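You operate a simulated robot arm through the tools that you are given. There is no shell and no other tool.

You are at the controls of a simulated robot arm. One attempt, no reset.

Task
Move the black board from the grey case to the fixture case and clip the grey lid back on.
Fine: board seated on the standoffs; both clips shut again; gland, fixture lid and the boards in the yellow tray left as they are.

It is judged by the outcome, as a careful person would: the job done as asked, and still so three seconds after it is handed in. It fails if anything else is knocked over, pushed out of place, dropped, spilled or broken. A push-on lid holds only when it is set on centred and level and pressed home; a screw cap is set on level and turned clockwise until tight.

Robot
A 6-joint arm with a two-finger parallel gripper, fixed in place. Base frame: the origin is at the foot of the arm, x ahead of it, y to its left, z up; the work surface is at about z = 750. Readings come in mm, degrees, newtons and seconds.
Its first joint turns from -166.0 to 166.0 degrees. Payload 3.91 kg.
Tool frame: the origin (TCP) lies between the finger pads and is the grasp point; the fingertips stand 30 mm ahead of it; z points along the fingers, y is the line along which they close. Largest opening 110 mm; finger width 20, thickness 10; the body of the gripper, 48 by 112 mm, starts 55 mm behind the TCP.
Orientation is that of the tool frame in the base frame, as [roll, pitch, yaw] about the fixed x, y, z axes, in that order (R = Rz(yaw) Ry(pitch) Rx(roll)). With the fingers straight down and closing along the base's y, the tool's x points along the base's -x, its y along +y and its z along -z.

Tools
- The arm moves only by the tool servo_tool. Its argument "increments" is a list of rows, each an object of numbers (a shift or turn left out is 0, a gripper value left out holds the last): "dx", "dy", "dz": the shift along the base's x, y, z in m; "wx", "wy", "wz": the turn, a rotation vector about the base's x, y, z in rad; "fingers": the opening, from 0 (shut) to 1 (fully open). In form: [{"dx": .., "dy": .., "dz": .., "wx": .., "wy": .., "wz": .., "fingers": ..}, ...]. A call has 1 to 20 rows; each row is the pose to reach, as a shift and turn from the pose commanded when the call began. A row lasts 0.2 s, in which the tool goes at most 50 mm and 8.6 degrees; a call with a longer step from one row to the next is refused whole, and so is a gripper value outside its range. A pose out of reach is approached as far as the arm can. The call stops where the force on the tool passes 40 N (or 10 N more than at its start, if that is more) or the arm is blocked; 0.2 s more then pass. Each finger travels about 153 mm/s and halts on what it meets, pressing with about 37 N; the grip force reading is that of the motor and also rises with nothing between the fingers. The clock runs only during rows and for 0.2 s after the last one: add rows that repeat a pose to give the fingers time. The reply holds the time, the measured pose of the TCP, the force on the tool along the base axes, the opening and the grip force, in the units named above and with some noise, with the torque about the TCP (base axes, N m) and any sound that the robot's microphone picked up.
- Cameras (640 x 400 px; columns grow to the right, rows downward): "scene" is fixed at [402, -642.2, 1522.6]; the picture's right is [1.00, -0.03, 0.00], its down [-0.03, -0.98, -0.22] and it looks along [0.01, 0.22, -0.98] (base axes); focal length 308 px, centre (320, 200). "wrist" rides on the gripper at [73, 17, -103] in the tool frame; the picture's right is [-0.23, 0.97, 0.00], its down [-0.76, -0.18, -0.62] and it looks along [-0.61, -0.14, 0.78] (tool axes); focal length 222 px, centre (320, 200).
- get_image(camera): a new picture of that camera. The clock stands still meanwhile.
- probe_pixels(camera, pixels): for up to 12 pixels [column, row] of the newest picture of that camera ("zoom" is the newest enlarged one), the place [x, y, z] in the base frame of the surface seen there, good to about 2 mm, but the place of the scene camera against the robot may be out by one fixed shift of up to 12 mm in any direction. The clock stands still meanwhile.
- inspect(camera, box): a new picture of the part [left, top, right, bottom] of that camera's present view, enlarged. The clock stands still meanwhile.
- hand_in(): hands the job in; it is judged then, once.

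Open the gripper and draw the arm clear of the work before you hand the job in, unless the task says otherwise.

The tools are called after "Emit:" as a command line: name --argument value ..., lists and objects as JSON in quotes. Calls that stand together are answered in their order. servo_tool: Moves the arm, as the interface text tells. Its arguments: {"type":"object","properties":{"increments":{"type":"array","items":{"type":"object","properties":{"dx":{"type":"number"},"dy":{"type":"number"},"dz":{"type":"number"},"wx":{"type":"number"},"wy":{"type":"number"},"wz":{"type":"number"},"fingers":{"type":"number"}}}}},"required":["increments"]} The other tools are called the same way: get_image (camera) takes a picture; probe_pixels (camera, pixels) gives the place of the surface under pixels of a picture; inspect (camera, box) takes an enlarged picture of a part of a camera's view; hand_in () hands the job in.

At the start:

```text
clock: 0.0
tcp_pos: [296.6, -538.1, 1147.4]
ee_rot: [-180.0, -0.1, 179.9]
force: [0.1, 0.4, 0.2]
moment: [0.01, 0.02, -0.04]
finger_gap: 109.9
grasp_force: 0.1
```

scene: 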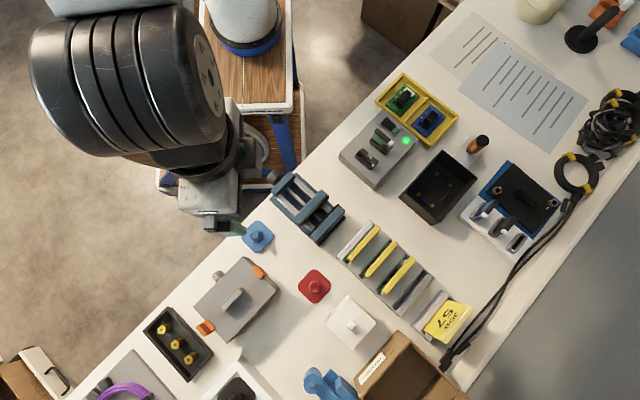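
wrist: 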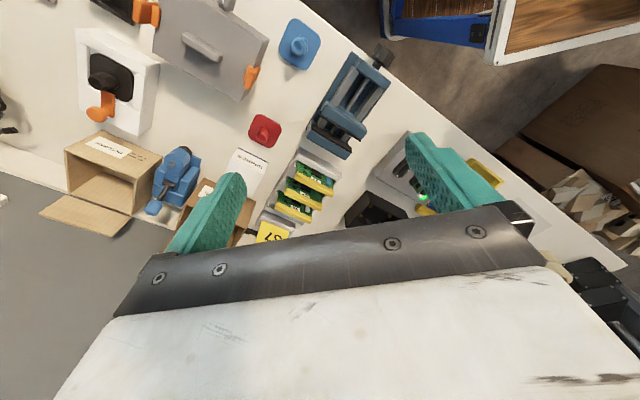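

The scene shows a grey lidded case with orange clips near (237,298), an open black case with yellow standoffs near (178,343), and another black case near (440,187). I'll enlarge these regions first.

Emit:
inspect --camera "scene" --box '[130, 210, 330, 400]'

Emit:
inspect --camera "scene" --box '[330, 60, 570, 260]'

Emit:
inspect --camera "scene" --box '[250, 160, 490, 360]'

Emit:
inspect --camera "wrist" --box '[50, 0, 350, 200]'

```text
2.11 times, centred on (230, 305) of scene
```

zoom: 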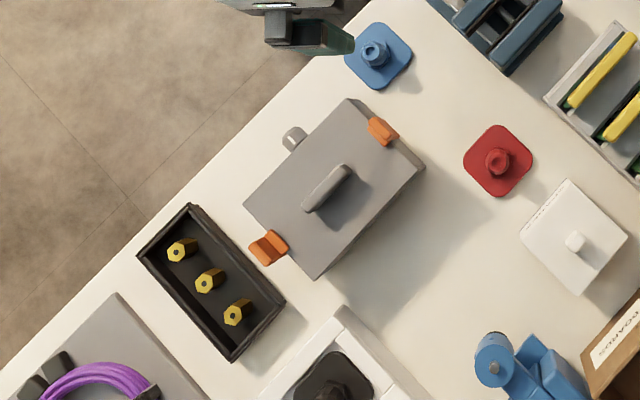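

```text
2.00 times, centred on (450, 160) of scene
```

zoom: 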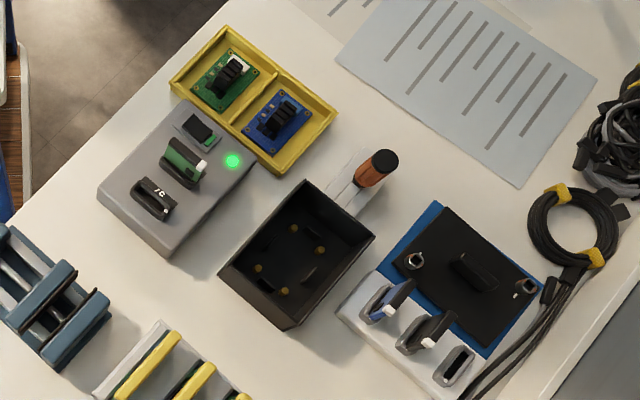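

```text
2.00 times, centred on (370, 260) of scene
```

zoom: 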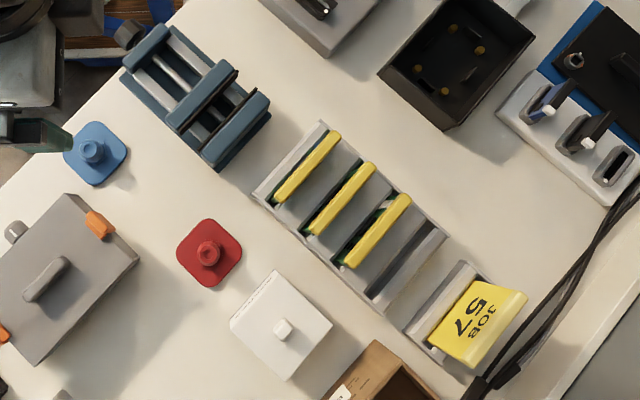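

```text
2.00 times, centred on (200, 100) of wrist
```

zoom: 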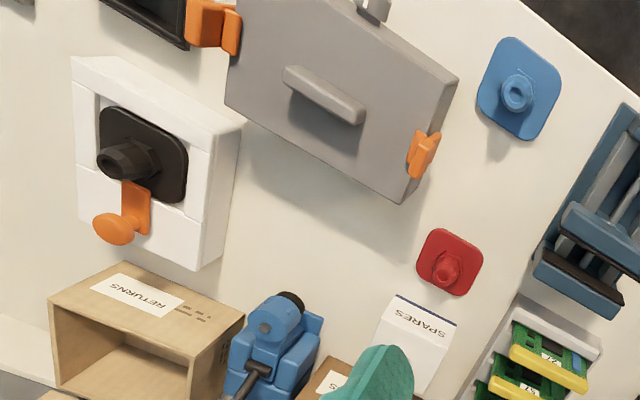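

I'll probe the key points of the grey case, clips, fixture case and surroundings from the scene picture.

Emit:
inspect --camera "scene" --box '[185, 240, 285, 350]'

Emit:
probe_pixels --camera "scene" --pixels '[[236, 298], [241, 260], [277, 290], [228, 339], [197, 304], [259, 271], [206, 327], [229, 303], [240, 293], [214, 276], [290, 330], [222, 285]]'

Emit:
probe_pixels --camera "scene" --pixels '[[445, 151], [478, 180], [437, 223], [401, 193], [423, 194], [434, 205], [454, 185], [439, 174], [440, 190], [490, 250], [383, 240], [410, 140]]'

```text
3.64 times, centred on (235, 295) of scene
```

zoom: 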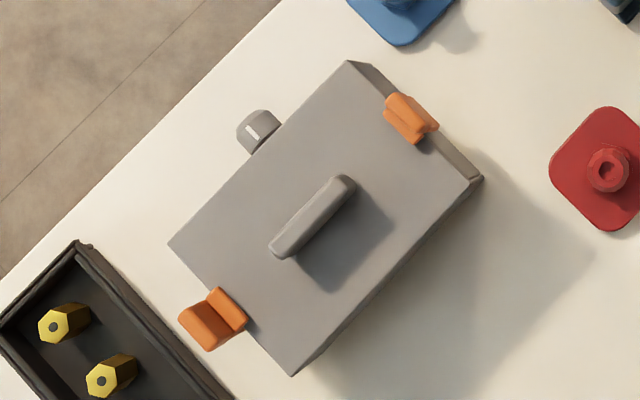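

```text
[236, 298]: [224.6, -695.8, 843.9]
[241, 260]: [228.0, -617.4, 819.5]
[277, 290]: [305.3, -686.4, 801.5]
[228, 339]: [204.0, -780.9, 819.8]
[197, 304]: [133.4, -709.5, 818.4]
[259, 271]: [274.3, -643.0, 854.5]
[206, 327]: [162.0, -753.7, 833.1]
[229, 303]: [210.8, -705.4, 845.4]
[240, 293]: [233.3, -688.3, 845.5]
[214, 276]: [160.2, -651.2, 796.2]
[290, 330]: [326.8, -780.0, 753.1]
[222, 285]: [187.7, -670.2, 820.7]
```

```text
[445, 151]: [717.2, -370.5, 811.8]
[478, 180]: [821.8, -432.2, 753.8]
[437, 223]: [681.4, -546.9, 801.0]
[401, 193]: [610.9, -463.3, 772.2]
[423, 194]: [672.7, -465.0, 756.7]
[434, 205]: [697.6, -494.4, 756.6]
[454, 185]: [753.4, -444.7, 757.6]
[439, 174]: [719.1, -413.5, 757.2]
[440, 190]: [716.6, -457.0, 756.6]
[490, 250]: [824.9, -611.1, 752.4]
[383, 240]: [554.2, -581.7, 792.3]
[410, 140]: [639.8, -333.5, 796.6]
```

The grey case centre is near (220,-697) with lid top at z≈820, yaw about 45°. I'll move the wrist camera to look at it from close up, staying high.

Emit:
servo_tool --increments '[{"dx": -0.045, "dy": -0.018, "dz": -0.01}, {"dx": -0.09, "dy": -0.036, "dz": -0.02}, {"dx": -0.135, "dy": -0.054, "dz": -0.03}, {"dx": -0.18, "dy": -0.072, "dz": -0.04}, {"dx": -0.225, "dy": -0.09, "dz": -0.05}, {"dx": -0.27, "dy": -0.11, "dz": -0.06}, {"dx": -0.27, "dy": -0.11, "dz": -0.06}]'

Emit:
get_image --camera "wrist"

Emit:
get_image --camera "scene"

```text
refused: row 6 steps farther than a row can; nothing moved
```

```text
taken
```

wrist: 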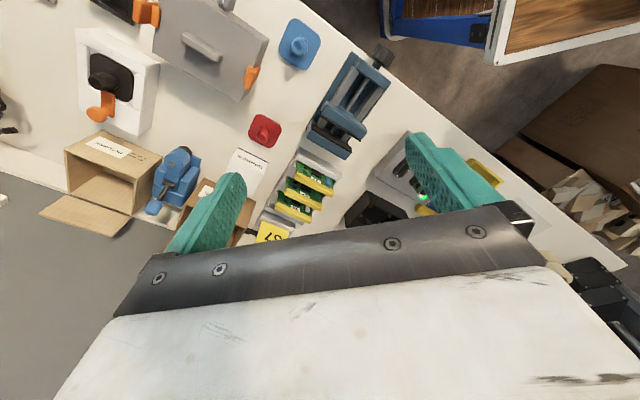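

```text
taken
```

scene: 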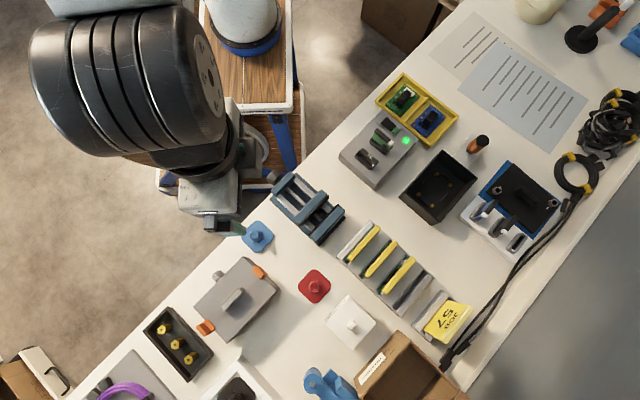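

The call was refused for a slightly long last step; same move with smaller steps.

Emit:
servo_tool --increments '[{"dx": -0.04, "dy": -0.016, "dz": -0.01}, {"dx": -0.08, "dy": -0.032, "dz": -0.02}, {"dx": -0.12, "dy": -0.048, "dz": -0.03}, {"dx": -0.16, "dy": -0.064, "dz": -0.04}, {"dx": -0.2, "dy": -0.08, "dz": -0.05}, {"dx": -0.24, "dy": -0.096, "dz": -0.06}, {"dx": -0.27, "dy": -0.11, "dz": -0.06}, {"dx": -0.27, "dy": -0.11, "dz": -0.06}]'

Emit:
get_image --camera "wrist"

```text
clock: 1.8
tcp_pos: [28.0, -645.1, 1089.5]
ee_rot: [-180.0, -0.1, -180.0]
force: [0.7, -0.7, -0.5]
moment: [-0.02, 0.02, 0.01]
finger_gap: 110.0
grasp_force: 0.2
```

```text
taken
```

wrist: 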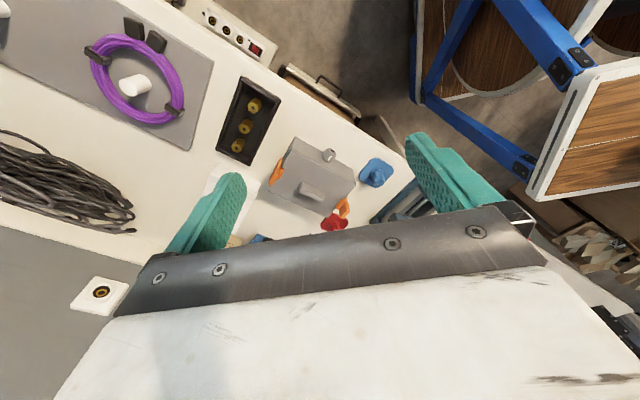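

The case is visible at (310,180); enlarging it and probing its features in the robot-true wrist frame.

Emit:
inspect --camera "wrist" --box '[240, 120, 380, 240]'

Emit:
probe_pixels --camera "wrist" --pixels '[[298, 140], [353, 179], [325, 214], [270, 188], [311, 190], [302, 187], [322, 194], [277, 172], [343, 208], [328, 155]]'

```text
3.33 times, centred on (310, 180) of wrist
```

zoom: 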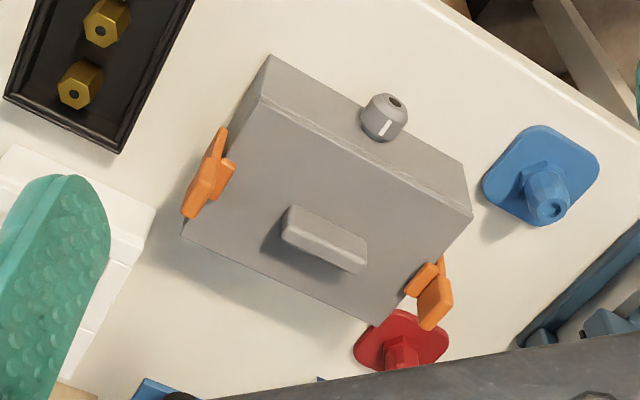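

```text
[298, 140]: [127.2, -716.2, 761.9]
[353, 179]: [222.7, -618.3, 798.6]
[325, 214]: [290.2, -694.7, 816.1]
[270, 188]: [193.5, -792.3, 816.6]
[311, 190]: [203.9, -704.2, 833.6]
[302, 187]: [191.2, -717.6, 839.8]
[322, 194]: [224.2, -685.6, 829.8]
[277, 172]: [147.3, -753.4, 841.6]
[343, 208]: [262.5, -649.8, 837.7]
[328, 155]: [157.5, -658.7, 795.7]
```

The scene frame appears to be a few mm off from the wrist frame. The clips look like hinged levers hooking over the lid ends; I'll turn the tool by 45° and bring the camera close to the left clip to see how it works.

Emit:
servo_tool --increments '[{"dx": 0.015, "dy": -0.013, "dz": -0.02, "wz": 0.1}, {"dx": 0.03, "dy": -0.026, "dz": -0.04, "wz": 0.2}, {"dx": 0.045, "dy": -0.039, "dz": -0.06, "wz": 0.3}, {"dx": 0.06, "dy": -0.052, "dz": -0.08, "wz": 0.4}, {"dx": 0.075, "dy": -0.065, "dz": -0.1, "wz": 0.5}, {"dx": 0.09, "dy": -0.078, "dz": -0.12, "wz": 0.6}, {"dx": 0.105, "dy": -0.091, "dz": -0.14, "wz": 0.7}, {"dx": 0.122, "dy": -0.108, "dz": -0.165, "wz": 0.785}, {"dx": 0.122, "dy": -0.108, "dz": -0.165, "wz": 0.785}]'

Emit:
get_image --camera "wrist"

Emit:
get_image --camera "scene"

```text
clock: 3.8
tcp_pos: [150.3, -756.4, 921.6]
ee_rot: [180.0, -0.1, -135.0]
force: [-0.2, 0.4, -0.2]
moment: [0.02, 0.02, -0.01]
finger_gap: 110.1
grasp_force: 0.0
```

```text
taken
```

wrist: 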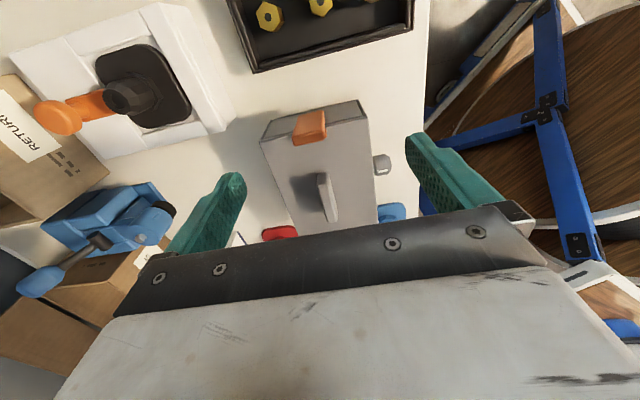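

```text
taken
```

scene: 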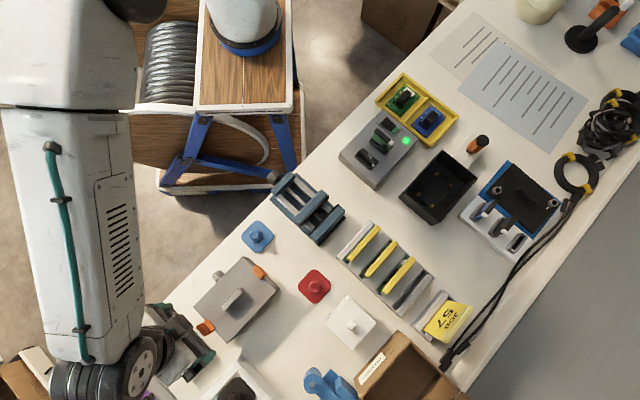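

The case is at (320,165), with the left clip at (309,125). Enlarging.

Emit:
inspect --camera "wrist" --box '[250, 90, 420, 230]'

Emit:
probe_pixels --camera "wrist" --pixels '[[261, 141], [366, 116], [377, 200], [309, 118], [309, 133], [310, 143], [322, 175], [327, 218], [335, 218], [381, 163], [300, 155], [350, 150]]'

```text
2.86 times, centred on (335, 160) of wrist
```

zoom: 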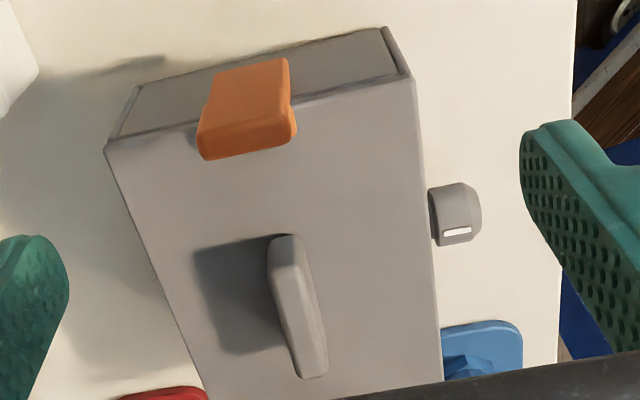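

```text
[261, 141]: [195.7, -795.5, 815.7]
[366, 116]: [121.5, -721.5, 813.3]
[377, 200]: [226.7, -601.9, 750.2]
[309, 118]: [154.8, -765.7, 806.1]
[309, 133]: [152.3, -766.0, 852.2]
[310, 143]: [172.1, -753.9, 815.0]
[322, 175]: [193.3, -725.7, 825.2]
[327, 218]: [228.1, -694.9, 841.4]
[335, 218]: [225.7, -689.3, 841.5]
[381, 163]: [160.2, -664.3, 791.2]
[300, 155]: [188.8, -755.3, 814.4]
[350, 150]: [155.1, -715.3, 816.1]
```

Lid top is z≈815 and the clip rises to ≈852; I need a side view to understand its mechanism. I turn the tool to look along the case's short axis first.

Emit:
servo_tool --increments '[{"dz": 0.02, "wz": -0.13}, {"dx": -0.01, "dy": 0.005, "dz": 0.02, "wz": -0.26}, {"dx": -0.02, "dy": 0.01, "dz": 0.02, "wz": -0.39}, {"dx": -0.03, "dy": 0.02, "dz": 0.02, "wz": -0.52}, {"dx": -0.04, "dy": 0.03, "dz": 0.02, "wz": -0.65}, {"dx": -0.05, "dy": 0.039, "dz": 0.02, "wz": -0.78}, {"dx": -0.05, "dy": 0.039, "dz": 0.02, "wz": -0.91}, {"dx": -0.05, "dy": 0.039, "dz": 0.02, "wz": -1.04}, {"dx": -0.05, "dy": 0.039, "dz": 0.02, "wz": -1.17}, {"dx": -0.05, "dy": 0.039, "dz": 0.02, "wz": -1.3}, {"dx": -0.05, "dy": 0.039, "dz": 0.02, "wz": -1.345}, {"dx": -0.05, "dy": 0.039, "dz": 0.02, "wz": -1.345}]'

Emit:
servo_tool --increments '[{"wx": -0.1, "wy": -0.1, "dz": -0.01}, {"wx": -0.2, "wy": -0.2, "dz": -0.02}, {"wx": -0.27, "wy": -0.27, "dz": -0.03}, {"wx": -0.27, "wy": -0.27, "dz": -0.03}]'

Emit:
get_image --camera "wrist"

Emit:
inspect --camera "wrist" --box '[220, 110, 420, 230]'

```text
clock: 6.4
tcp_pos: [98.0, -717.1, 941.1]
ee_rot: [-180.0, 0.0, 147.9]
force: [0.7, -0.1, 0.5]
moment: [-0.02, 0.02, -0.03]
finger_gap: 109.9
grasp_force: 0.0
```

```text
clock: 7.4
tcp_pos: [99.1, -716.8, 911.1]
ee_rot: [-174.8, 21.3, 149.0]
force: [-0.9, -0.7, -0.8]
moment: [0.0, 0.04, 0.01]
finger_gap: 110.1
grasp_force: 0.1
```

```text
taken
```

wrist: 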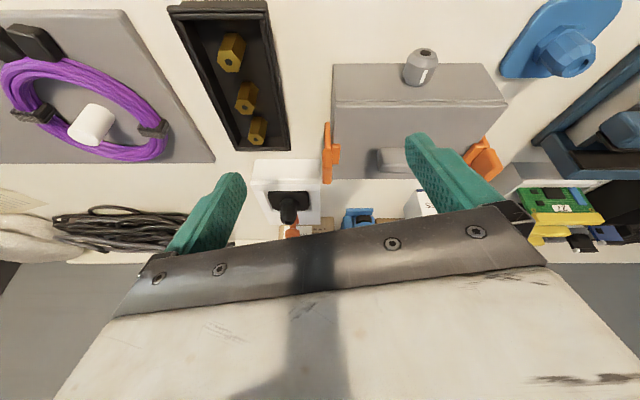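

```text
3.20 times, centred on (320, 170) of wrist
```

zoom: 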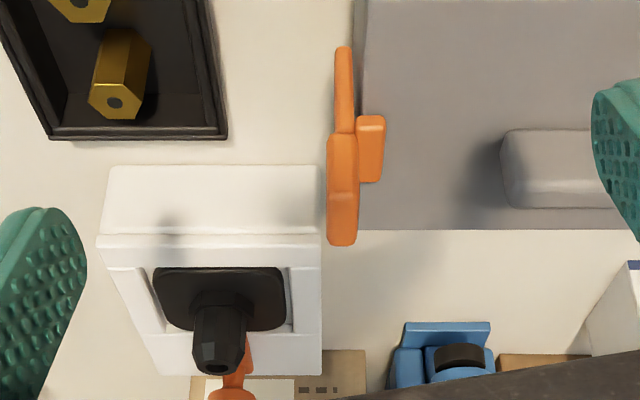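

The side view (picture down is world up) shows the clip: a stem on the case end wall, a tooth hooked over the lid edge and a finger tab above it. Probing its geometry for both clips and the handle.

Emit:
probe_pixels --camera "zoom" --pixels '[[343, 55], [343, 90], [345, 125], [342, 150], [342, 190], [342, 238], [372, 122], [372, 150], [372, 175], [410, 150], [410, 215], [540, 160]]'

Emit:
inspect --camera "wrist" --box '[400, 110, 540, 210]'

```text
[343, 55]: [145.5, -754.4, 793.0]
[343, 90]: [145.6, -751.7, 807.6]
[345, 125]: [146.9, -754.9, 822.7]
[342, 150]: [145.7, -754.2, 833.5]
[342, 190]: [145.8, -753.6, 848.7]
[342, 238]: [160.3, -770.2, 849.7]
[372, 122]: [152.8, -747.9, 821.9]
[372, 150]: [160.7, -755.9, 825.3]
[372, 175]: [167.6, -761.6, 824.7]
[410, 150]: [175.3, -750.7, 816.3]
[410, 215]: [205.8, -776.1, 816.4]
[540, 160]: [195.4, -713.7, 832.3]
```

```text
4.00 times, centred on (470, 160) of wrist
```

zoom: 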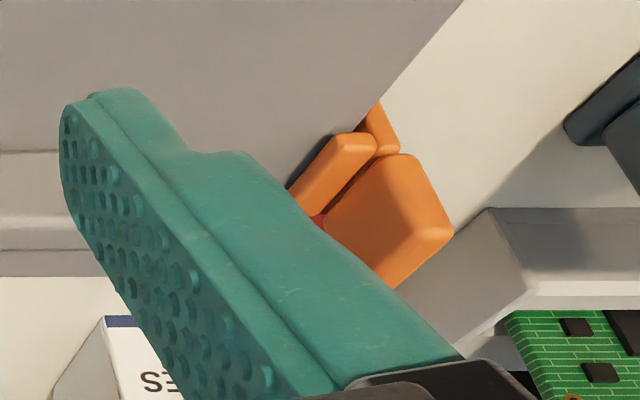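

The clip is a hinged lever: tooth over the lid edge at z≈825, tab from 822 to 850 around (152,-762). I'll open it by pushing the tab outward from inside with closed fingers. First untilt, and move above the spot between tab and handle.

Emit:
servo_tool --increments '[{"wx": 0.1, "wy": 0.1, "dz": 0.02}, {"wx": 0.2, "wy": 0.2, "dz": 0.03}, {"wx": 0.27, "wy": 0.27, "dz": 0.03}, {"wx": 0.27, "wy": 0.27, "dz": 0.03}]'

Emit:
servo_tool --increments '[{"dx": 0.034, "dy": -0.015, "wz": -0.11, "fingers": 0}, {"dx": 0.068, "dy": -0.03, "wz": -0.225, "fingers": 0}, {"dx": 0.068, "dy": -0.03, "wz": -0.225, "fingers": 0}, {"dx": 0.068, "dy": -0.03, "wz": -0.225, "fingers": 0}]'

Emit:
get_image --camera "wrist"

```text
clock: 8.4
tcp_pos: [98.4, -718.1, 942.6]
ee_rot: [180.0, -0.1, 147.9]
force: [-0.4, -0.5, 0.0]
moment: [0.03, 0.0, 0.02]
finger_gap: 110.1
grasp_force: 0.1
```

```text
clock: 9.4
tcp_pos: [167.1, -748.5, 942.2]
ee_rot: [-179.9, -0.1, 135.0]
force: [0.8, -0.6, 0.1]
moment: [0.02, 0.02, 0.03]
finger_gap: 0.0
grasp_force: 36.1
```

```text
taken
```

wrist: 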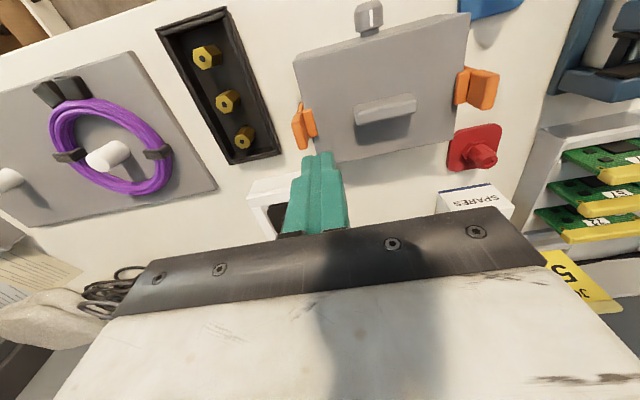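

Nice view of the whole lid; I'll zoom in and probe corners, handle and both clips for accurate positions.

Emit:
inspect --camera "wrist" --box '[280, 0, 510, 170]'

Emit:
probe_pixels --camera "zoom" --pixels '[[50, 178], [530, 45], [505, 345], [160, 430], [225, 300], [375, 270], [75, 330], [105, 330], [495, 230], [560, 250], [230, 330], [370, 300]]'

```text
2.35 times, centred on (395, 85) of wrist
```

zoom: 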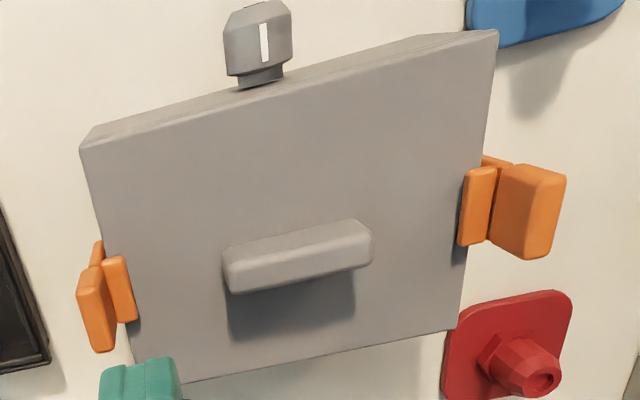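

```text
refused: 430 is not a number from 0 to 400
```

Now probing with pixel positions read from this zoom picture.

Emit:
probe_pixels --camera "zoom" --pixels '[[86, 152], [491, 38], [455, 322], [188, 376], [235, 275], [360, 245], [95, 300], [120, 285], [478, 195], [530, 215], [300, 260], [258, 45]]'

Emit:
probe_pixels --camera "zoom" --pixels '[[83, 310], [95, 345], [108, 345], [128, 260], [133, 315], [465, 240], [490, 175], [510, 180], [555, 185], [540, 250], [300, 270], [300, 245]]'

```text
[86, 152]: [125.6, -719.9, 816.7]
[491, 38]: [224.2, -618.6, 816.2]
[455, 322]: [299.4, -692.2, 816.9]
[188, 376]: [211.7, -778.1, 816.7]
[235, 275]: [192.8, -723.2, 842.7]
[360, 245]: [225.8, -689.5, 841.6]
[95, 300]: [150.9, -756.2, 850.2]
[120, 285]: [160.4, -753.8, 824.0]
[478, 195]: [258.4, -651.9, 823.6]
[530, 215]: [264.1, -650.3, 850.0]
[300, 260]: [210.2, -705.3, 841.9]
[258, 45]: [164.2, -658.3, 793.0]
```

```text
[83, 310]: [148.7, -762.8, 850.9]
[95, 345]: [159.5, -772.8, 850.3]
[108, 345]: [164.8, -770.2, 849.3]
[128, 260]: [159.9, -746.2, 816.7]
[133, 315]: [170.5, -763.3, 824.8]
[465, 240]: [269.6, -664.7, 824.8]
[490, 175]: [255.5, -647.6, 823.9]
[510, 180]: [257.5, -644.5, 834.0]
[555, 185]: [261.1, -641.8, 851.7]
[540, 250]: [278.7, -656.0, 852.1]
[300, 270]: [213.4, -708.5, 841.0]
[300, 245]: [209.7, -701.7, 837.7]
```

Lid centre ≈(211,-706), clip tabs at u≈±80 along the 45° axis, inner faces at ≈±76. The fist is at u≈-61 now; I lower it to tip z≈834 (above the tooth at 824).

Emit:
servo_tool --increments '[{"dz": -0.03}, {"dz": -0.06}, {"dz": -0.07}, {"dz": -0.078}, {"dz": -0.078}]'

Emit:
get_image --camera "wrist"

```text
clock: 10.6
tcp_pos: [166.4, -748.0, 865.0]
ee_rot: [-179.9, -0.1, 135.0]
force: [-1.0, -0.2, 1.1]
moment: [0.0, 0.0, -0.01]
finger_gap: 0.0
grasp_force: 36.9
```

```text
taken
```

wrist: 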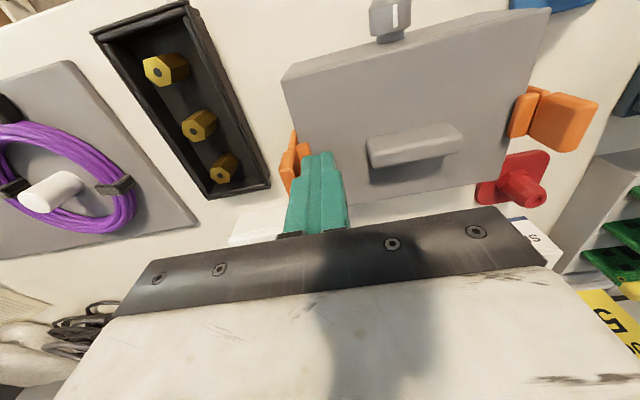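

The fist is inside the left tab, clear of the tooth. Now a slow outward push along -u, watching the force.

Emit:
servo_tool --increments '[{"dx": -0.002, "dy": -0.002}, {"dx": -0.004, "dy": -0.004}, {"dx": -0.006, "dy": -0.006}, {"dx": -0.008, "dy": -0.008}, {"dx": -0.01, "dy": -0.01}]'

Emit:
get_image --camera "wrist"

```text
clock: 11.8
tcp_pos: [157.3, -756.0, 864.0]
ee_rot: [180.0, -0.2, 134.9]
force: [0.1, 0.5, -0.8]
moment: [0.02, 0.02, 0.0]
finger_gap: 0.0
grasp_force: 36.9
```

```text
taken
```

wrist: 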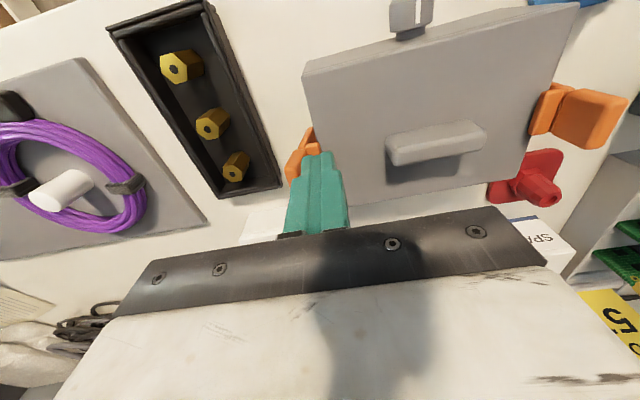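

Force is nearly zero, so either the clip moved freely or no contact yet; zooming in on it.

Emit:
inspect --camera "wrist" --box '[260, 100, 400, 220]'

Emit:
get_image --camera "scene"

```text
3.33 times, centred on (330, 160) of wrist
```

zoom: 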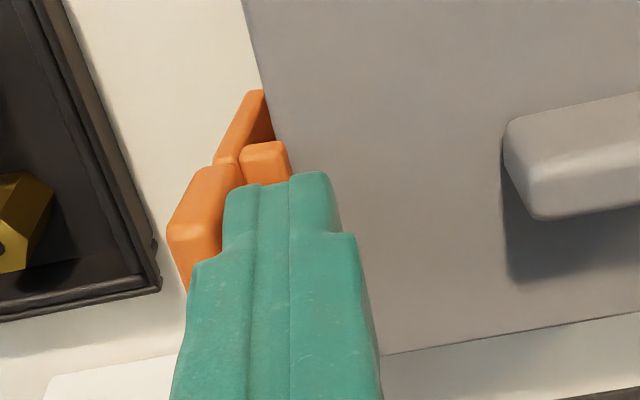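

```text
taken
```

scene: 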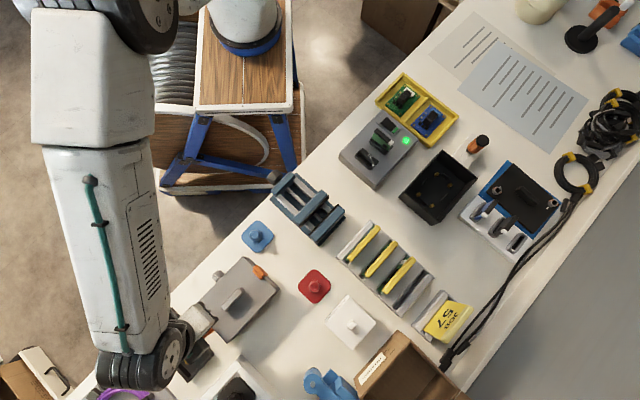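

The stem is now tilting: the clip swings out freely with low force. I push a further ~14 mm.

Emit:
servo_tool --increments '[{"dx": -0.002, "dy": -0.002}, {"dx": -0.004, "dy": -0.004}, {"dx": -0.006, "dy": -0.006}, {"dx": -0.008, "dy": -0.008}, {"dx": -0.01, "dy": -0.01}, {"dx": -0.01, "dy": -0.01}]'

Emit:
inspect --camera "wrist" --box '[230, 60, 430, 220]'

```text
clock: 13.2
tcp_pos: [147.1, -767.5, 863.2]
ee_rot: [-180.0, -0.1, 135.0]
force: [0.0, -1.0, 0.2]
moment: [-0.03, 0.03, -0.02]
finger_gap: 0.0
grasp_force: 36.6
```

```text
2.50 times, centred on (330, 140) of wrist
```

zoom: 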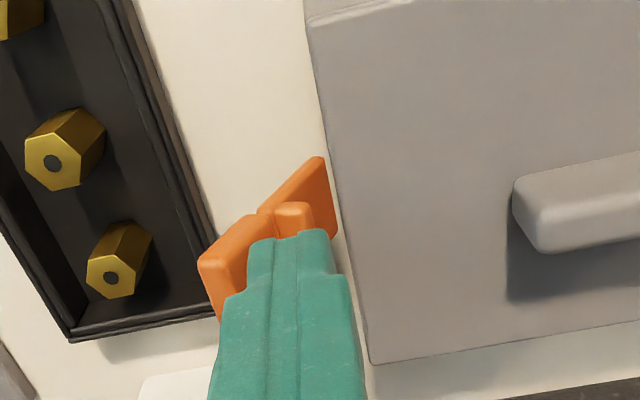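

The left clip is swung clear of the lid edge (zoom (270,230)). I lift off and check that it stays open, then look at the whole thing.

Emit:
servo_tool --increments '[{"dx": 0.001, "dy": 0.001, "dz": 0.015}, {"dx": 0.001, "dy": 0.001, "dz": 0.04}, {"dx": 0.001, "dy": 0.001, "dz": 0.08}, {"dx": 0.001, "dy": 0.001, "dz": 0.08}]'

Emit:
get_image --camera "wrist"

Emit:
inspect --camera "wrist" --box '[230, 0, 480, 180]'

```text
clock: 14.2
tcp_pos: [145.1, -767.0, 944.0]
ee_rot: [180.0, -0.1, 135.0]
force: [-0.5, 0.3, 0.6]
moment: [-0.01, -0.03, -0.02]
finger_gap: 0.2
grasp_force: 37.3
```

```text
taken
```

wrist: 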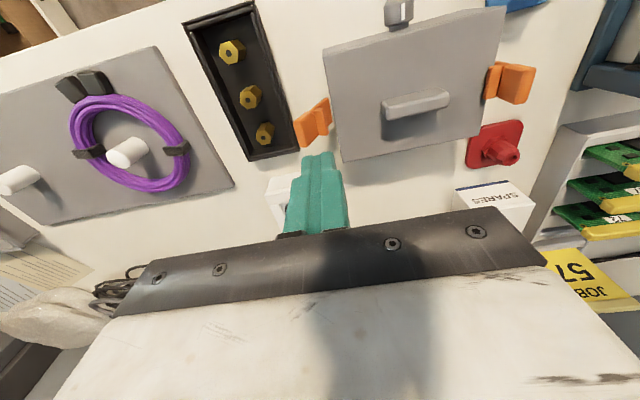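

```text
2.22 times, centred on (355, 90) of wrist
```

zoom: 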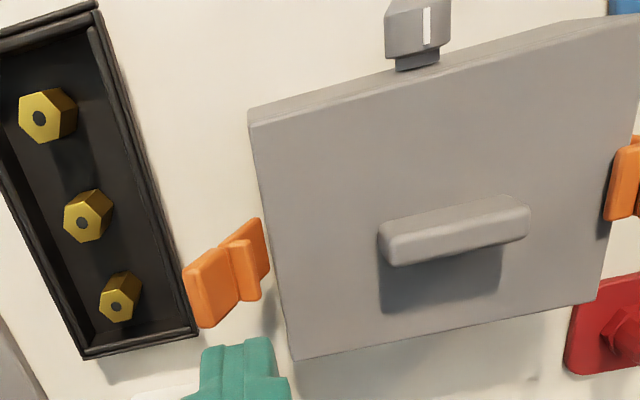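

The left clip stays open. Probing it plus lid corners to check that the case did not shift.

Emit:
probe_pixels --camera "zoom" --pixels '[[254, 116], [592, 297], [300, 350], [395, 250], [518, 215], [195, 275], [205, 318], [225, 270], [250, 250], [262, 228]]'

```text
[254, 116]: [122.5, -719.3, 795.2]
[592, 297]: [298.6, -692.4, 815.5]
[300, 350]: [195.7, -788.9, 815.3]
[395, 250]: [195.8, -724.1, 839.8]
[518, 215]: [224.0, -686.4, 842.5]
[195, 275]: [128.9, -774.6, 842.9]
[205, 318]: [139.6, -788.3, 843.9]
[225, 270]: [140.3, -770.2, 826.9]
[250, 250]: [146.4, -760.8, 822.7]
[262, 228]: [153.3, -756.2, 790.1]
```

Case unmoved; the left clip is open at u≈-106. Now the same for the right clip: move over u≈+60, then descend.

Emit:
servo_tool --increments '[{"dx": 0.027, "dy": 0.026}, {"dx": 0.054, "dy": 0.052}, {"dx": 0.081, "dy": 0.078}, {"dx": 0.108, "dy": 0.103}, {"dx": 0.108, "dy": 0.103, "dz": -0.03}, {"dx": 0.108, "dy": 0.103, "dz": -0.06}, {"dx": 0.108, "dy": 0.103, "dz": -0.08}, {"dx": 0.108, "dy": 0.103, "dz": -0.08}]'

Emit:
get_image --camera "wrist"

```text
clock: 16.0
tcp_pos: [257.4, -663.0, 863.9]
ee_rot: [179.9, -0.1, 134.9]
force: [0.5, -0.2, -0.2]
moment: [-0.01, -0.03, 0.04]
finger_gap: 0.0
grasp_force: 37.2
```

```text
taken
```

wrist: 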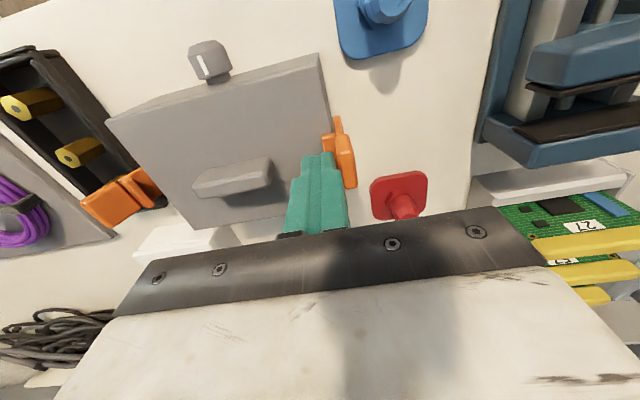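

The fist is inside the right tab at (340,160). Pushing along +u slowly to the mirror position.

Emit:
servo_tool --increments '[{"dx": 0.002, "dy": 0.002}, {"dx": 0.004, "dy": 0.004}, {"dx": 0.006, "dy": 0.006}, {"dx": 0.008, "dy": 0.008}, {"dx": 0.01, "dy": 0.01}, {"dx": 0.012, "dy": 0.012}, {"dx": 0.014, "dy": 0.014}, {"dx": 0.016, "dy": 0.016}, {"dx": 0.018, "dy": 0.018}, {"dx": 0.018, "dy": 0.018}]'

Emit:
get_image --camera "wrist"

```text
clock: 18.2
tcp_pos: [274.3, -646.7, 864.0]
ee_rot: [-179.9, -0.1, 135.0]
force: [-0.3, -0.3, -0.9]
moment: [0.03, -0.01, 0.02]
finger_gap: 0.0
grasp_force: 37.2
```

```text
taken
```

wrist: 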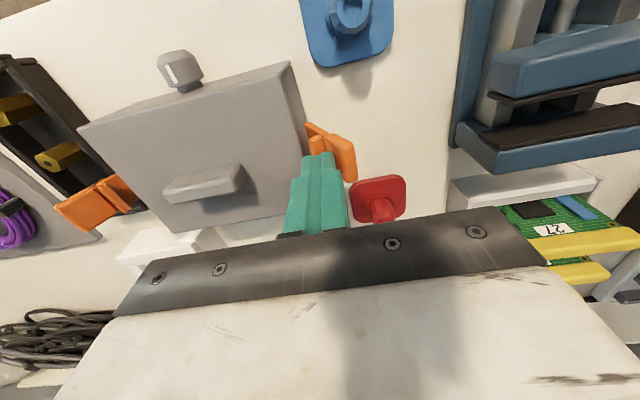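

The right clip swung out too. A couple more mm, then lift clear and check.

Emit:
servo_tool --increments '[{"dx": 0.002, "dy": 0.002}, {"dx": 0.004, "dy": 0.004}, {"dx": 0.003, "dy": 0.003, "dz": 0.02}, {"dx": 0.003, "dy": 0.003, "dz": 0.05}, {"dx": 0.003, "dy": 0.003, "dz": 0.09}, {"dx": 0.003, "dy": 0.003, "dz": 0.09}]'

Emit:
get_image --camera "wrist"

Emit:
inspect --camera "wrist" --box '[100, 20, 420, 220]'

```text
clock: 19.6
tcp_pos: [275.6, -642.4, 953.9]
ee_rot: [-179.9, 0.0, 134.9]
force: [-0.2, 0.6, 0.0]
moment: [-0.02, 0.02, 0.04]
finger_gap: 0.0
grasp_force: 37.0
```

```text
taken
```

wrist: 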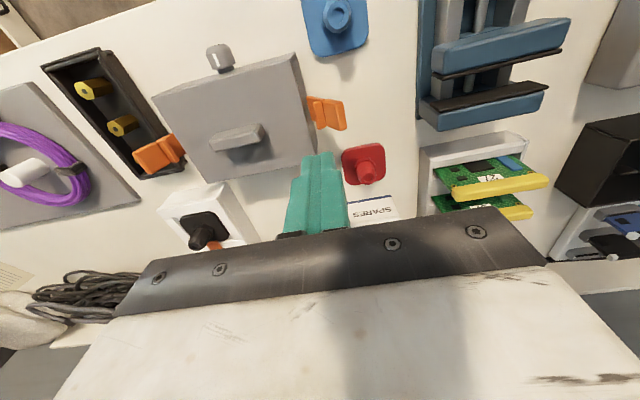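

```text
2.00 times, centred on (260, 120) of wrist
```

zoom: 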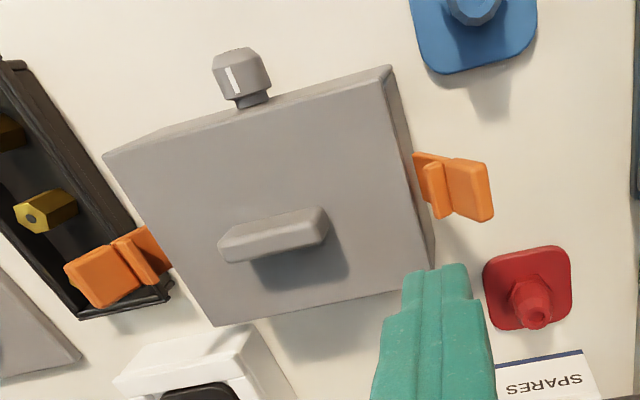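

Both clips are open and stay open. Before lifting the lid I need a free spot for it, so I check the scene picture between the case, white block and gland block.

Emit:
get_image --camera "scene"

Emit:
inspect --camera "scene" --box '[200, 260, 400, 400]'

```text
taken
```

scene: 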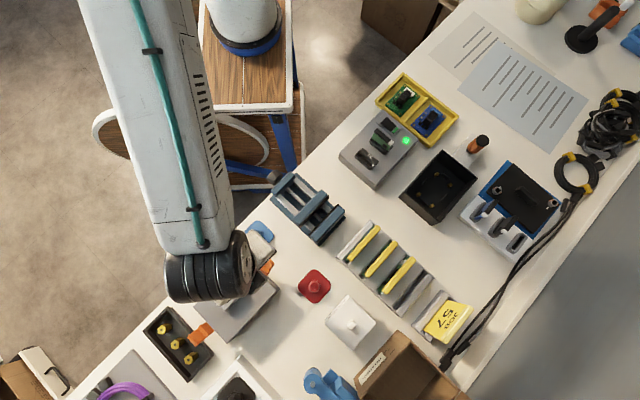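

```text
2.86 times, centred on (300, 330) of scene
```

zoom: 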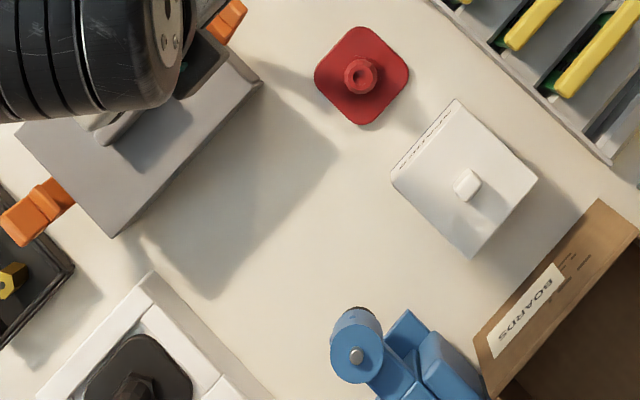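

Probing the boundaries of the free area around zoom (270,220).

Emit:
probe_pixels --camera "zoom" --pixels '[[115, 237], [258, 85], [318, 85], [362, 123], [392, 178], [470, 257], [332, 355], [355, 310], [152, 273], [265, 392], [205, 320], [270, 220]]'

```text
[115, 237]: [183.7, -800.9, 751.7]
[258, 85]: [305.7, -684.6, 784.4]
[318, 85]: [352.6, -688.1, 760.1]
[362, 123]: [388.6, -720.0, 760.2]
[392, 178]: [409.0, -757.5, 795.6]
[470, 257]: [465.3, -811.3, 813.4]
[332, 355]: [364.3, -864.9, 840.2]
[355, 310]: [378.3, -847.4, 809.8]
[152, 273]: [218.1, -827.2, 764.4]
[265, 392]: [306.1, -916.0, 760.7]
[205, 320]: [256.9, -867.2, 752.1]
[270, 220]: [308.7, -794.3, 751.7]
```

A free rectangle of about 183×160 mm lies just beside the case, so I can set the lid down by shifting it ~132 mm along (0.707,-0.707) without turning. Now I turn the gripper 90° and centre above the handle.

Emit:
servo_tool --increments '[{"dx": -0.01, "dy": -0.01, "wz": 0.13, "fingers": 0.4}, {"dx": -0.02, "dy": -0.02, "wz": 0.26, "fingers": 0.4}, {"dx": -0.03, "dy": -0.03, "wz": 0.39, "fingers": 0.4}, {"dx": -0.04, "dy": -0.04, "wz": 0.52, "fingers": 0.4}, {"dx": -0.05, "dy": -0.05, "wz": 0.65, "fingers": 0.4}, {"dx": -0.06, "dy": -0.06, "wz": 0.78, "fingers": 0.4}, {"dx": -0.065, "dy": -0.0635, "wz": 0.91, "fingers": 0.4}, {"dx": -0.065, "dy": -0.0635, "wz": 1.04, "fingers": 0.4}, {"dx": -0.065, "dy": -0.0635, "wz": 1.17, "fingers": 0.4}, {"dx": -0.065, "dy": -0.0635, "wz": 1.3, "fingers": 0.4}, {"dx": -0.065, "dy": -0.0635, "wz": 1.43, "fingers": 0.4}, {"dx": -0.065, "dy": -0.0635, "wz": 1.571, "fingers": 0.4}, {"dx": -0.065, "dy": -0.0635, "wz": 1.571, "fingers": 0.4}]'

Emit:
get_image --camera "wrist"

Emit:
inspect --camera "wrist" --box '[240, 90, 420, 250]'

```text
clock: 22.4
tcp_pos: [212.1, -705.1, 953.9]
ee_rot: [179.9, -0.2, -134.9]
force: [0.3, 0.3, 0.6]
moment: [-0.02, 0.0, 0.0]
finger_gap: 44.1
grasp_force: 0.0
```

```text
taken
```

wrist: 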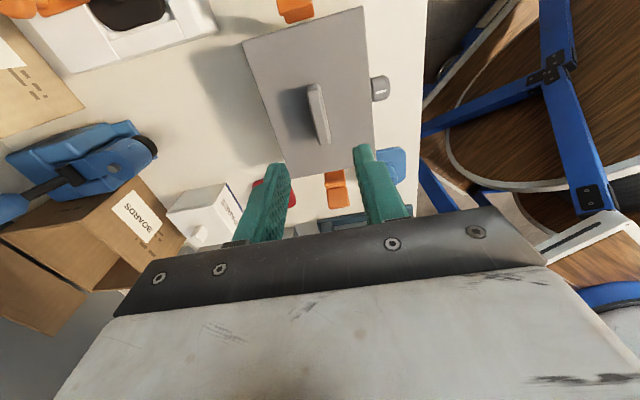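

```text
2.50 times, centred on (330, 170) of wrist
```

zoom: 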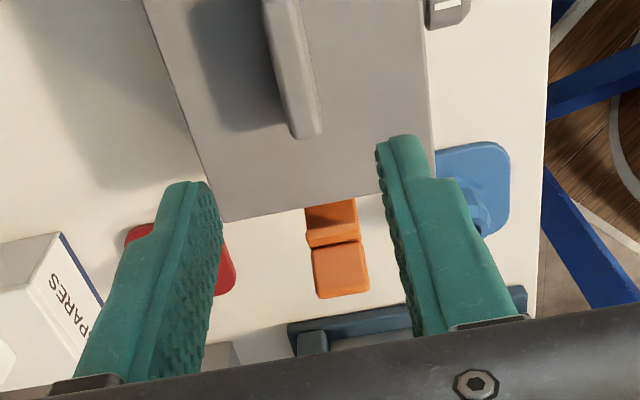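

Probing the handle ends from this view to centre the grip accurately.

Emit:
probe_pixels --camera "wrist" --pixels '[[312, 88], [317, 88], [322, 138], [327, 138], [318, 110], [322, 110], [363, 10], [243, 42], [372, 170], [287, 176]]'

```text
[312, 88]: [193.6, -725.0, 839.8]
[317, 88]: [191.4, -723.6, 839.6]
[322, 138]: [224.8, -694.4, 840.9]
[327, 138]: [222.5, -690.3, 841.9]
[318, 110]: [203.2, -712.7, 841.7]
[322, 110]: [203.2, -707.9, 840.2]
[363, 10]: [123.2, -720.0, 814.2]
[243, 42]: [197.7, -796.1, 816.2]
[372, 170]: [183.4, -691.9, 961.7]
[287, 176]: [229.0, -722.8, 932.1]
```

Grip line is aligned in v; I shift -3.5 mm in x and y to centre on the handle, lower to tip z≈821 and close.

Emit:
servo_tool --increments '[{"dx": -0.003, "dy": -0.003, "dz": -0.03}, {"dx": -0.003, "dy": -0.003, "dz": -0.06}, {"dx": -0.003, "dy": -0.003, "dz": -0.085}, {"dx": -0.003, "dy": -0.003, "dz": -0.102}, {"dx": -0.003, "dy": -0.003, "dz": -0.102}]'

Emit:
servo_tool --increments '[{"fingers": 0.0}, {"fingers": 0.0}, {"fingers": 0.0}]'

Emit:
get_image --camera "wrist"

```text
clock: 23.6
tcp_pos: [209.1, -709.5, 852.4]
ee_rot: [179.9, -0.1, -135.0]
force: [-0.1, 0.2, -0.1]
moment: [0.0, -0.02, -0.01]
finger_gap: 44.0
grasp_force: 0.0
```

```text
clock: 24.4
tcp_pos: [209.4, -709.9, 851.7]
ee_rot: [180.0, 0.0, -134.9]
force: [3.6, -5.9, -2.7]
moment: [-0.1, -0.06, 0.0]
finger_gap: 13.0
grasp_force: 36.3
```

```text
taken
```

wrist: 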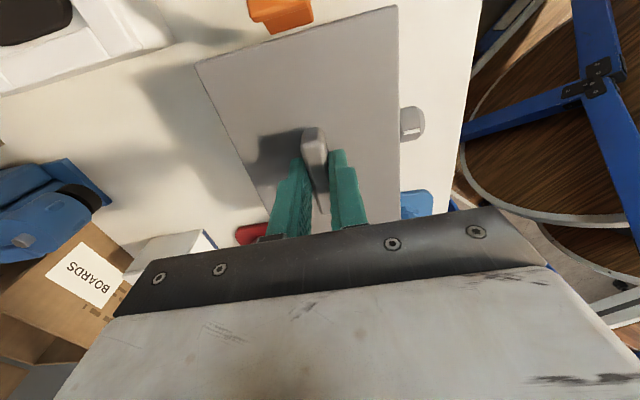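

Handle gripped at 13 mm. Lifting straight up slowly, watching the force.

Emit:
servo_tool --increments '[{"dz": 0.003}, {"dz": 0.006}, {"dz": 0.01}, {"dz": 0.015}, {"dz": 0.02}, {"dz": 0.02}]'

Emit:
get_image --camera "wrist"

```text
clock: 25.8
tcp_pos: [210.3, -710.2, 871.2]
ee_rot: [179.9, -0.1, -134.9]
force: [15.0, -7.4, -32.0]
moment: [-0.16, -0.44, -0.04]
finger_gap: 12.9
grasp_force: 37.1
```

```text
taken
```

wrist: 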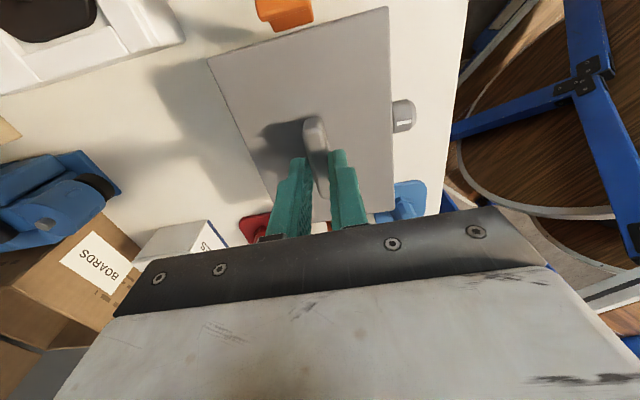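

The force is 32 N and the handle seems to have slipped in the grip. Checking lid height.

Emit:
probe_pixels --camera "wrist" --pixels '[[382, 20], [215, 65], [350, 120], [315, 122], [280, 110], [402, 115], [385, 205]]'

Emit:
inspect --camera "wrist" --box '[200, 0, 430, 240]'

Emit:
inspect --camera "scene" --box '[170, 230, 330, 360]'

```text
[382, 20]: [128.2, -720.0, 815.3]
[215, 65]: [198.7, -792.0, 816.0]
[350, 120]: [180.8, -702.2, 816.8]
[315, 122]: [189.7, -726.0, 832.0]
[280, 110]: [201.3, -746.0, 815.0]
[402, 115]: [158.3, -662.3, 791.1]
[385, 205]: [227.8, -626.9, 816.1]
```

```text
1.67 times, centred on (315, 120) of wrist
```

zoom: 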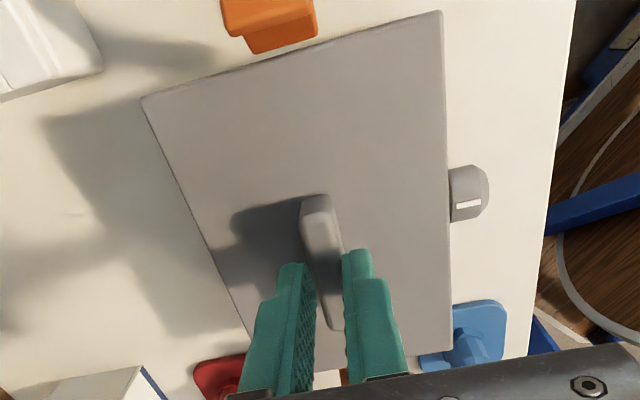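

```text
3.08 times, centred on (250, 295) of scene
```

zoom: 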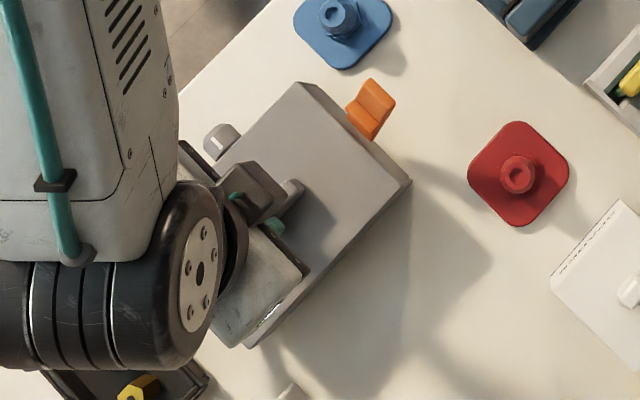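

The lid stayed seated (corners still z≈816) and my fingers slid up the handle at ~32 N. I release and rise to inspect the clips' opening angle and the lid seam more closely.

Emit:
servo_tool --increments '[{"fingers": 0.3}, {"fingers": 0.4}, {"dz": 0.03, "fingers": 0.4}, {"dz": 0.06, "fingers": 0.4}, {"dz": 0.08, "fingers": 0.4}, {"dz": 0.08, "fingers": 0.4}]'

Emit:
get_image --camera "wrist"

Emit:
inspect --camera "wrist" --box '[220, 0, 440, 220]'

```text
clock: 27.2
tcp_pos: [209.6, -709.8, 951.8]
ee_rot: [179.9, -0.1, -134.9]
force: [0.3, 0.6, 0.0]
moment: [0.05, 0.01, 0.03]
finger_gap: 44.0
grasp_force: 0.1
```

```text
taken
```

wrist: 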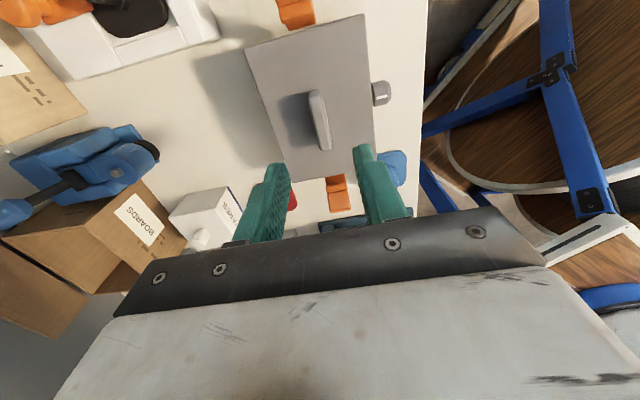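

```text
1.82 times, centred on (330, 110) of wrist
```

zoom: 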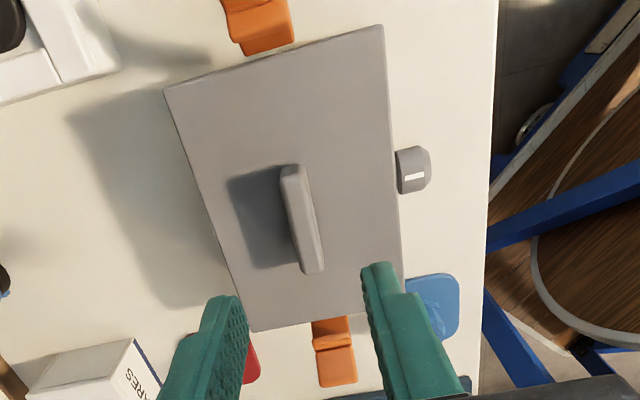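

Now a lower side view to see the lid seam and the opening angles: rotate to look along the short axis, back off toward the robot side, then tilt.

Emit:
servo_tool --increments '[{"dx": -0.01, "dy": 0.01, "wz": -0.13}, {"dx": -0.02, "dy": 0.02, "wz": -0.26}, {"dx": -0.03, "dy": 0.03, "wz": -0.39}, {"dx": -0.04, "dy": 0.04, "wz": -0.52}, {"dx": -0.05, "dy": 0.05, "wz": -0.65}, {"dx": -0.06, "dy": 0.06, "wz": -0.78}, {"dx": -0.07, "dy": 0.07, "wz": -0.91}, {"dx": -0.08, "dy": 0.08, "wz": -1.04}, {"dx": -0.085, "dy": 0.085, "wz": -1.17}, {"dx": -0.085, "dy": 0.085, "wz": -1.3}, {"dx": -0.085, "dy": 0.085, "wz": -1.345}, {"dx": -0.085, "dy": 0.085, "wz": -1.345}]'

Emit:
servo_tool --increments '[{"wx": -0.1, "wy": -0.1, "dz": -0.01}, {"wx": -0.2, "wy": -0.2, "dz": -0.02}, {"wx": -0.3, "wy": -0.3, "dz": -0.03}, {"wx": -0.36, "wy": -0.36, "dz": -0.04}, {"wx": -0.36, "wy": -0.36, "dz": -0.04}]'

Emit:
get_image --camera "wrist"

Emit:
inspect --camera "wrist" --box '[220, 60, 460, 220]'

```text
clock: 29.8
tcp_pos: [124.2, -623.5, 952.1]
ee_rot: [-180.0, 0.0, 147.9]
force: [-0.3, -0.8, 0.4]
moment: [0.0, -0.02, 0.02]
finger_gap: 44.1
grasp_force: 0.1
```

```text
clock: 31.0
tcp_pos: [124.3, -623.7, 910.4]
ee_rot: [-172.8, 28.2, 149.8]
force: [0.9, 0.3, 0.5]
moment: [0.01, -0.06, -0.02]
finger_gap: 44.2
grasp_force: 0.0
```

```text
taken
```

wrist: 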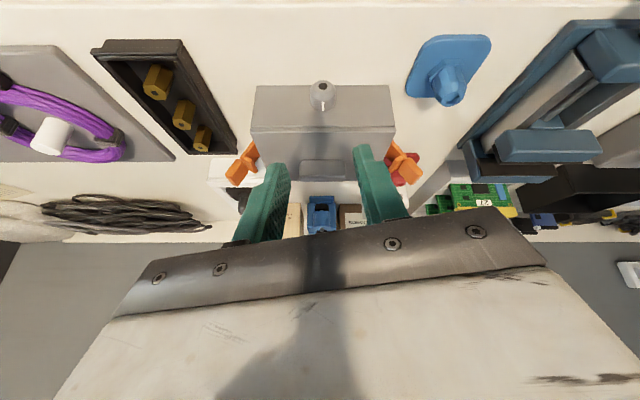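

```text
2.50 times, centred on (340, 140) of wrist
```

zoom: 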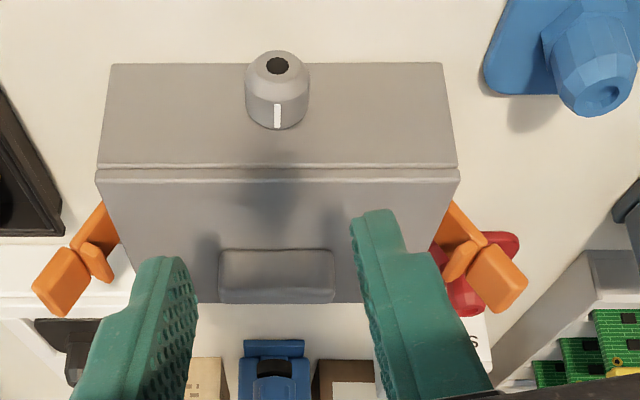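

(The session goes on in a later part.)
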